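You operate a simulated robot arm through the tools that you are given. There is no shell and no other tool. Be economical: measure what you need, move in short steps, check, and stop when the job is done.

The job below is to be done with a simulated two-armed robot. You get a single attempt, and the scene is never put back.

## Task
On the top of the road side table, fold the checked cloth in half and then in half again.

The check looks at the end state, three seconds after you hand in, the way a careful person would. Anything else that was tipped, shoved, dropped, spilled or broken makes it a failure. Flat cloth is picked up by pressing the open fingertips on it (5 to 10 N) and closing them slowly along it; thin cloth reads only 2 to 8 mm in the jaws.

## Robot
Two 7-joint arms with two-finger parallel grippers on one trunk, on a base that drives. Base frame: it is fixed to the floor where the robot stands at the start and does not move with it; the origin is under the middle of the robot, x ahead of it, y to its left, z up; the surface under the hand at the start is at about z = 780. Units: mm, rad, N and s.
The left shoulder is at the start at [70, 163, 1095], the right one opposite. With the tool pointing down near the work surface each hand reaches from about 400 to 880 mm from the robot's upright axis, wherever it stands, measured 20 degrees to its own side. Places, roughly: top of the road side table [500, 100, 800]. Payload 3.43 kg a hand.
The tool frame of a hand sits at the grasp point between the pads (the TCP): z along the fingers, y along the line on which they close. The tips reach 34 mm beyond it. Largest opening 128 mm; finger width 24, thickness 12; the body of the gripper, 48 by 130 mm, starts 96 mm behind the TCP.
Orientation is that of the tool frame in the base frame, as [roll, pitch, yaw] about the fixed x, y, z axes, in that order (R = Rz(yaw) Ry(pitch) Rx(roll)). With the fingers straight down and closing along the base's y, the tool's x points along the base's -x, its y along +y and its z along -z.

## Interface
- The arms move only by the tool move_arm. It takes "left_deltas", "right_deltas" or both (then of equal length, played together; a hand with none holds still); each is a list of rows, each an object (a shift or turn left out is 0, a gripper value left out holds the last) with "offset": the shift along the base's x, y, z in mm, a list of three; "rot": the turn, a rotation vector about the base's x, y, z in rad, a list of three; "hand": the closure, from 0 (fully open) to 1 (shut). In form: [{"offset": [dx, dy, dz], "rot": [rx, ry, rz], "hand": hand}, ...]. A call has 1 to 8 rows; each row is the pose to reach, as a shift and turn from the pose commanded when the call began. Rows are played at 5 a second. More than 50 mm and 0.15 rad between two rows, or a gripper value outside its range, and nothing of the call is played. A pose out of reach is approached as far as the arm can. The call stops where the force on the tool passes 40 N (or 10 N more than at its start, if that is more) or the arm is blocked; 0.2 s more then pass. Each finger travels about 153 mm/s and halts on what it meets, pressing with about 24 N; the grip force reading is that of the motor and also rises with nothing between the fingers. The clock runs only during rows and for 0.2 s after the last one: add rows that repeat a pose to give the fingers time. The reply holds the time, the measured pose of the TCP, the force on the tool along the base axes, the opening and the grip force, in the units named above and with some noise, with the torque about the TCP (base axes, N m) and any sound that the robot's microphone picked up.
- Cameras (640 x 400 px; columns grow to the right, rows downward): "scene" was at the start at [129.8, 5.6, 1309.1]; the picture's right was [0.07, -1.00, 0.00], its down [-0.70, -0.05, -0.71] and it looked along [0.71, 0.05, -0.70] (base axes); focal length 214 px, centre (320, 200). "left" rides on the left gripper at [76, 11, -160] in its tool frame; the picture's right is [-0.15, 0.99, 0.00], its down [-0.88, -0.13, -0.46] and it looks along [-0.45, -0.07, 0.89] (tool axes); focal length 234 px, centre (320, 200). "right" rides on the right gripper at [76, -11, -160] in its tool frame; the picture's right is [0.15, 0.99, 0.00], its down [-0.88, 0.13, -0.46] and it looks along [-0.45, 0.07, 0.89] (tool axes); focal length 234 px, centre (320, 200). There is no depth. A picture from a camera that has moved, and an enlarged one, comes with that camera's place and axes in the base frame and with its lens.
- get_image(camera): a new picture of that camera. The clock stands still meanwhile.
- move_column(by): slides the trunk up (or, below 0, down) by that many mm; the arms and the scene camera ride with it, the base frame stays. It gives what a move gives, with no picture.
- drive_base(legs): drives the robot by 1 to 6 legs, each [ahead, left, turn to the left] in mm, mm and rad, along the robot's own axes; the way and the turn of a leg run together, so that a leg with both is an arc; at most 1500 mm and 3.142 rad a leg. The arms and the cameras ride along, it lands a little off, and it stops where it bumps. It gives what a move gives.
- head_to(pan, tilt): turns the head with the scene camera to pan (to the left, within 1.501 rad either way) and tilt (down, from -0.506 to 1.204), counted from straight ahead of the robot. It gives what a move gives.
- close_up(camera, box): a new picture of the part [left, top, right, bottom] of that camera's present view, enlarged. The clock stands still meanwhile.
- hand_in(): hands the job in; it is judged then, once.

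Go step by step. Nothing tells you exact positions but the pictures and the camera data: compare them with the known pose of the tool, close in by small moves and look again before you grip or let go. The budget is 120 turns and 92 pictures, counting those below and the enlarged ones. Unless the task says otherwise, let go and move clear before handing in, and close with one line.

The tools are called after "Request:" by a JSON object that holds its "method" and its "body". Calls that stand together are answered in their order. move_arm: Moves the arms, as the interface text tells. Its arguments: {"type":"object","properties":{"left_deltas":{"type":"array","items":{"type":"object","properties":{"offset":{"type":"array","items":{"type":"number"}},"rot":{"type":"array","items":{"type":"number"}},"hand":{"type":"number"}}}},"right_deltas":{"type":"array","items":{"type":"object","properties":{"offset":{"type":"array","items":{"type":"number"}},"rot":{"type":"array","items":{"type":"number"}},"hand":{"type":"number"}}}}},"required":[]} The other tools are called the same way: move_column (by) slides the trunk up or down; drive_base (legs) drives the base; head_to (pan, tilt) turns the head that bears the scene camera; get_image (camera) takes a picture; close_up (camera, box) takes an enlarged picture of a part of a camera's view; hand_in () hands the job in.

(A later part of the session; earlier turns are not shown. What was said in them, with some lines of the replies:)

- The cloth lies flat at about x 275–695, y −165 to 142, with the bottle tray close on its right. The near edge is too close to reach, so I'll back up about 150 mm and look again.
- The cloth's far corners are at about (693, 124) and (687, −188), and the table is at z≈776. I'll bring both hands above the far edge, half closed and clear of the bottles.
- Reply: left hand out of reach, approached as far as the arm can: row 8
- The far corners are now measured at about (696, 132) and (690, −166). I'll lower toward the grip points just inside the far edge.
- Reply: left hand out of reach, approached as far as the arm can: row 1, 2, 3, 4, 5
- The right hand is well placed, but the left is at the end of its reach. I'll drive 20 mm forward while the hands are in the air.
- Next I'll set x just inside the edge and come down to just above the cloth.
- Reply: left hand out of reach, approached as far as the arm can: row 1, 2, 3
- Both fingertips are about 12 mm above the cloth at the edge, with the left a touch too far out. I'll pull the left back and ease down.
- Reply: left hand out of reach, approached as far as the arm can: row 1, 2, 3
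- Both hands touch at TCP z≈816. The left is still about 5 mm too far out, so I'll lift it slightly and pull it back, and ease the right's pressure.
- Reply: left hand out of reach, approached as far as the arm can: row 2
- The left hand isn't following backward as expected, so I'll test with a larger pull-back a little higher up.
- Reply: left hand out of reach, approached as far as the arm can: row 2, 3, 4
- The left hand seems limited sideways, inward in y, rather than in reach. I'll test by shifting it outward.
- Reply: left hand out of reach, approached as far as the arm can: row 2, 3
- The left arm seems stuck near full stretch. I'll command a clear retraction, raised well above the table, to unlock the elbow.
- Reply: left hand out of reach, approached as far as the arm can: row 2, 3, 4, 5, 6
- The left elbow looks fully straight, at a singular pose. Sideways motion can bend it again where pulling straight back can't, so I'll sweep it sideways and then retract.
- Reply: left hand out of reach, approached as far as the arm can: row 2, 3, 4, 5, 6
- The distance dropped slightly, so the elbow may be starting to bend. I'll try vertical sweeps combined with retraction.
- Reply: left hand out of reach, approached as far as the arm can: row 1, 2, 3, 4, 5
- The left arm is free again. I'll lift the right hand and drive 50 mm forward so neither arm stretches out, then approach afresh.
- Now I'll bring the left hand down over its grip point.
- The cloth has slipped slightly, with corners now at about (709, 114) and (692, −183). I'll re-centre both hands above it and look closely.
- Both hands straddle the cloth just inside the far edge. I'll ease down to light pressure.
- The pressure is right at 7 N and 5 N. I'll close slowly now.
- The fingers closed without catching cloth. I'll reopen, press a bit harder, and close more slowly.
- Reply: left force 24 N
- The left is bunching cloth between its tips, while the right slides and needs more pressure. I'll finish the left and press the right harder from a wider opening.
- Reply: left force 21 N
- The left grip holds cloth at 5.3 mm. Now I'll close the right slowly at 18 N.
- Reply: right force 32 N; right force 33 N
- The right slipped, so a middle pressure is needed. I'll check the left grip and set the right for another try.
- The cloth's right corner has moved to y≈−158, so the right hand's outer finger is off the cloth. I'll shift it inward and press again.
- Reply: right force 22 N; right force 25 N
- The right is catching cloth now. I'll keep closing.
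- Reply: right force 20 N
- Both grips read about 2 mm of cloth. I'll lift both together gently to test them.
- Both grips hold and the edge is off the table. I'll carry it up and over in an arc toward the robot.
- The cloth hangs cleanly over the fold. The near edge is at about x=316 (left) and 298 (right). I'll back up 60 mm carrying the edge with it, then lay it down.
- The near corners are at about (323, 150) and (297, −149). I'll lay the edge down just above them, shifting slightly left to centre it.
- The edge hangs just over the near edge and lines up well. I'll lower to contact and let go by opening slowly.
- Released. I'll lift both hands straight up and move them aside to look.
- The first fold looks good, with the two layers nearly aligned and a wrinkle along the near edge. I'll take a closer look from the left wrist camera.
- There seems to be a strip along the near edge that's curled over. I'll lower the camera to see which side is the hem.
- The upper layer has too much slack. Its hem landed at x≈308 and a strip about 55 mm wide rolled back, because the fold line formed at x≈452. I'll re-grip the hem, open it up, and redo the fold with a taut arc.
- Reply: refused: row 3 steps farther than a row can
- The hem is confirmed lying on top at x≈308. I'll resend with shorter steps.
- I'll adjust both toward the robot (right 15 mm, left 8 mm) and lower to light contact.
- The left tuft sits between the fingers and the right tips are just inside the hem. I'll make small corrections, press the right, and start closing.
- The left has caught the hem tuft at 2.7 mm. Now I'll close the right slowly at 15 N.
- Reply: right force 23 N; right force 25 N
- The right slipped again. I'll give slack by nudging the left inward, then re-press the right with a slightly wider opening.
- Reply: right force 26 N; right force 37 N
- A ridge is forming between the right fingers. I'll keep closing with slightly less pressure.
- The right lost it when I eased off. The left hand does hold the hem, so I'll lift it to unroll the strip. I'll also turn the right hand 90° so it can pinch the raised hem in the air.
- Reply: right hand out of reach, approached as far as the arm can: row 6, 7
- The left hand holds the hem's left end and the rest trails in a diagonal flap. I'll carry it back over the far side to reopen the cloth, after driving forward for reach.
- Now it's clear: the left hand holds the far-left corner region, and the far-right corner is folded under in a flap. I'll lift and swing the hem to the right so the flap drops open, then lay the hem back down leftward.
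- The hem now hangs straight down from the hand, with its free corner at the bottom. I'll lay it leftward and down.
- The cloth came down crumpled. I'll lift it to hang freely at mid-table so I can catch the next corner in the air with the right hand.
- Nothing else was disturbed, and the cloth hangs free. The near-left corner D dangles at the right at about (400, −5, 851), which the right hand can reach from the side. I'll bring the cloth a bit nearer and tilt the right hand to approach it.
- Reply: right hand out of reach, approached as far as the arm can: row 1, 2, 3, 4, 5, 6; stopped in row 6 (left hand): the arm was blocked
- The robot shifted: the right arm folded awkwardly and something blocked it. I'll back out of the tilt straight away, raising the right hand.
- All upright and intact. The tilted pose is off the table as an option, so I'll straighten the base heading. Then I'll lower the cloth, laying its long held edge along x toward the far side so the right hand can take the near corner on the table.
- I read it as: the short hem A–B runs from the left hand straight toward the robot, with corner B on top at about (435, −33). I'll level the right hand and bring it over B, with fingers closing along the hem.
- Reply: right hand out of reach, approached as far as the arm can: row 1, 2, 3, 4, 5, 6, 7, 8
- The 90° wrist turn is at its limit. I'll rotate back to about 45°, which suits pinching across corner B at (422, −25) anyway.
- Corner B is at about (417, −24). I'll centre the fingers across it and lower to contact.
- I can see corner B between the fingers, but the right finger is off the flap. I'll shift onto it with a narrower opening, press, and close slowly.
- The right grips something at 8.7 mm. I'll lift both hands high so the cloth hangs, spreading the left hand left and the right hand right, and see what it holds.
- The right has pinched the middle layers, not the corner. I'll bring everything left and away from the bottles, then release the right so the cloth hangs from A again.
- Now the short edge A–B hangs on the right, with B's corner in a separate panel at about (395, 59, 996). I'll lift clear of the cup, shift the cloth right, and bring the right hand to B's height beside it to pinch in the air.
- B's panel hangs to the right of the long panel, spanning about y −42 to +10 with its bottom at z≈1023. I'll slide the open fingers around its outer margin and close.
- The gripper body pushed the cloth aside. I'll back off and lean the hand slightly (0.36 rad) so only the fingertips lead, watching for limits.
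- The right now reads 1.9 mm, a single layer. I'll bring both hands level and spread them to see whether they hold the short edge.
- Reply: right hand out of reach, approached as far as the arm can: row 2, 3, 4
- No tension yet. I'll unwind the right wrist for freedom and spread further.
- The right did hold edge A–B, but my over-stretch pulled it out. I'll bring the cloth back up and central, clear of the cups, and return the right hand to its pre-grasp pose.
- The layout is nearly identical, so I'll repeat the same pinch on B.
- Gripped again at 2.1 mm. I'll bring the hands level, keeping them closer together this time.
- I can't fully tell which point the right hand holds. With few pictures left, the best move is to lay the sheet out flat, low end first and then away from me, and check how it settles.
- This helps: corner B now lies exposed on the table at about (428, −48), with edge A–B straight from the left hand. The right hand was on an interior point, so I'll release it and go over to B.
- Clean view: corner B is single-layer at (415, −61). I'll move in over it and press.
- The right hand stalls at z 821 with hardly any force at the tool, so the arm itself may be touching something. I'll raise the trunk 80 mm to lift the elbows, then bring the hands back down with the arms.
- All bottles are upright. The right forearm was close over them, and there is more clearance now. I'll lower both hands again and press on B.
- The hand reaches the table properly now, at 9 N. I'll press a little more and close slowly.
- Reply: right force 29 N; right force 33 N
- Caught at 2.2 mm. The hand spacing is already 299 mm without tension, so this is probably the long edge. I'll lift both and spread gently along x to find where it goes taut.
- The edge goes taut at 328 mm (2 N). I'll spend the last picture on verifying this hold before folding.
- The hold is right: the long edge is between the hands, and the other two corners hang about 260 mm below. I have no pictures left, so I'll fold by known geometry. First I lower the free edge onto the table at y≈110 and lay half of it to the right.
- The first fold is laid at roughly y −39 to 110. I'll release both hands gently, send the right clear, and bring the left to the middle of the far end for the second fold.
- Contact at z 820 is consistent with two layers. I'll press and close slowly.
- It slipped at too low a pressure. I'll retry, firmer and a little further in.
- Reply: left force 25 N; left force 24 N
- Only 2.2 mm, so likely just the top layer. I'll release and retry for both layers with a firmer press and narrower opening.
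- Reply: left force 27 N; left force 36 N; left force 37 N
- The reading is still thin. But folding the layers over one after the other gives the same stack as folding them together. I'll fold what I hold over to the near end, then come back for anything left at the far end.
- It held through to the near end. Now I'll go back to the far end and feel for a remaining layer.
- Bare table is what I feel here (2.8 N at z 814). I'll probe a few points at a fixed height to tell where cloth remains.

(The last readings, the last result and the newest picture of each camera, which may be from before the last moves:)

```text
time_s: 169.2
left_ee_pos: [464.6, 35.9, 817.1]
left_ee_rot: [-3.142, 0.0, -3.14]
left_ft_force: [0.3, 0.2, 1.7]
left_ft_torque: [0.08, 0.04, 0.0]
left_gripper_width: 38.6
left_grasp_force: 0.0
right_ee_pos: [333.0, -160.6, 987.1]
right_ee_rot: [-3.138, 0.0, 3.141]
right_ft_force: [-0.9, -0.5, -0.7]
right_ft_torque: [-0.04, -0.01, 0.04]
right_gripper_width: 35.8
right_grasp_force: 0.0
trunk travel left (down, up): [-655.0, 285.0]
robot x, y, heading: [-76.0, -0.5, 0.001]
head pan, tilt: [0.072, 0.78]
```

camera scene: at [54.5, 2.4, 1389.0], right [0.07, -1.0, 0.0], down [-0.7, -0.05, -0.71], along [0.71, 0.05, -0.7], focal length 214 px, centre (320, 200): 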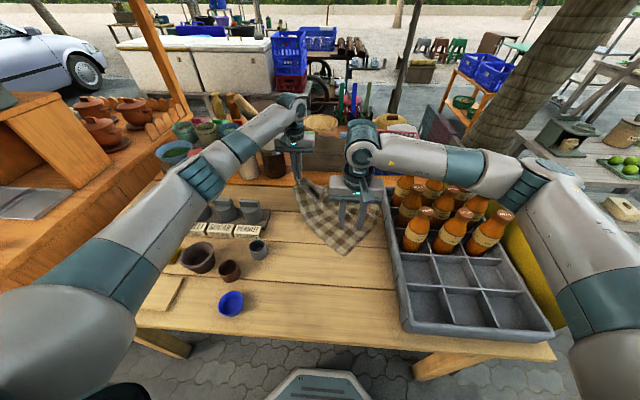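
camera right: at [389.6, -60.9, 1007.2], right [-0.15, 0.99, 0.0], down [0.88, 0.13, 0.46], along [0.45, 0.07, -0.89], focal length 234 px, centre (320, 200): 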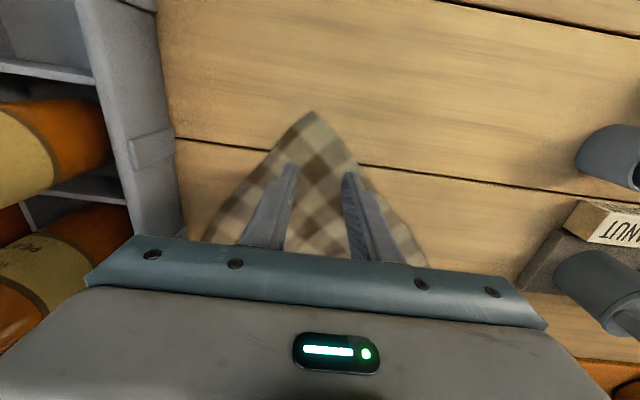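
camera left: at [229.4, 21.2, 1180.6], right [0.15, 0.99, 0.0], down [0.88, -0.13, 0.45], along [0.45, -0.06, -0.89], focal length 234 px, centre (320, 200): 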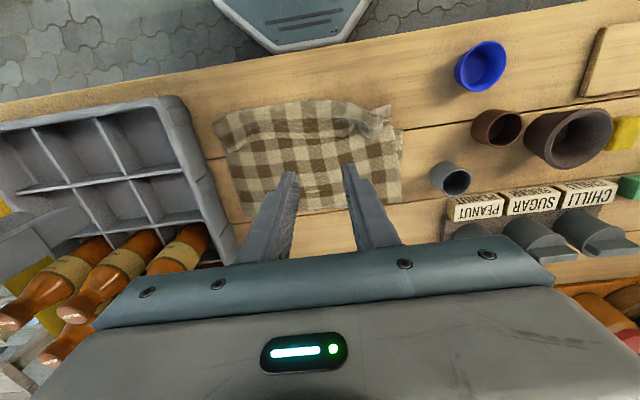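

The far half is bare at all three probed points, so the far end seems to have come over in one go. I have no pictures left to check with, so I'll lift clear and hand in.

Request:
{"method": "move_arm", "body": {"left_deltas": [{"offset": [0, 0, 40]}, {"offset": [0, 0, 85]}, {"offset": [0, 0, 130]}, {"offset": [0, 30, 165]}, {"offset": [0, 75, 180]}, {"offset": [0, 120, 190]}], "right_deltas": [{"offset": [0, 0, 20]}, {"offset": [0, 0, 40]}, {"offset": [0, 0, 40]}, {"offset": [0, 0, 40]}, {"offset": [0, 0, 40]}, {"offset": [0, 0, 40]}]}}

Request:
{"method": "hand_in", "body": {}}

```text
time_s: 170.6
left_ee_pos: [467.0, 154.4, 1008.4]
left_ee_rot: [-3.14, -0.002, -3.139]
left_ft_force: [0.6, -0.8, 0.0]
left_ft_torque: [-0.04, -0.01, 0.0]
left_gripper_width: 38.0
left_grasp_force: 0.1
right_ee_pos: [331.7, -158.2, 1029.2]
right_ee_rot: [-3.138, 0.003, 3.139]
right_ft_force: [0.1, 1.0, -0.1]
right_ft_torque: [-0.02, 0.0, -0.02]
right_gripper_width: 35.8
right_grasp_force: 0.0
trunk travel left (down, up): [-655.0, 285.0]
robot x, y, heading: [-73.9, -5.1, 0.002]
head pan, tilt: [0.072, 0.78]
```

```text
The job is handed in.
```

I handed it in with the cloth folded once each way, but I couldn't see the result: both folds were done by feel after the pictures ran out, so their neatness and edge alignment are unconfirmed. Nothing looked tipped or shoved in the last pictures, taken before those folds.
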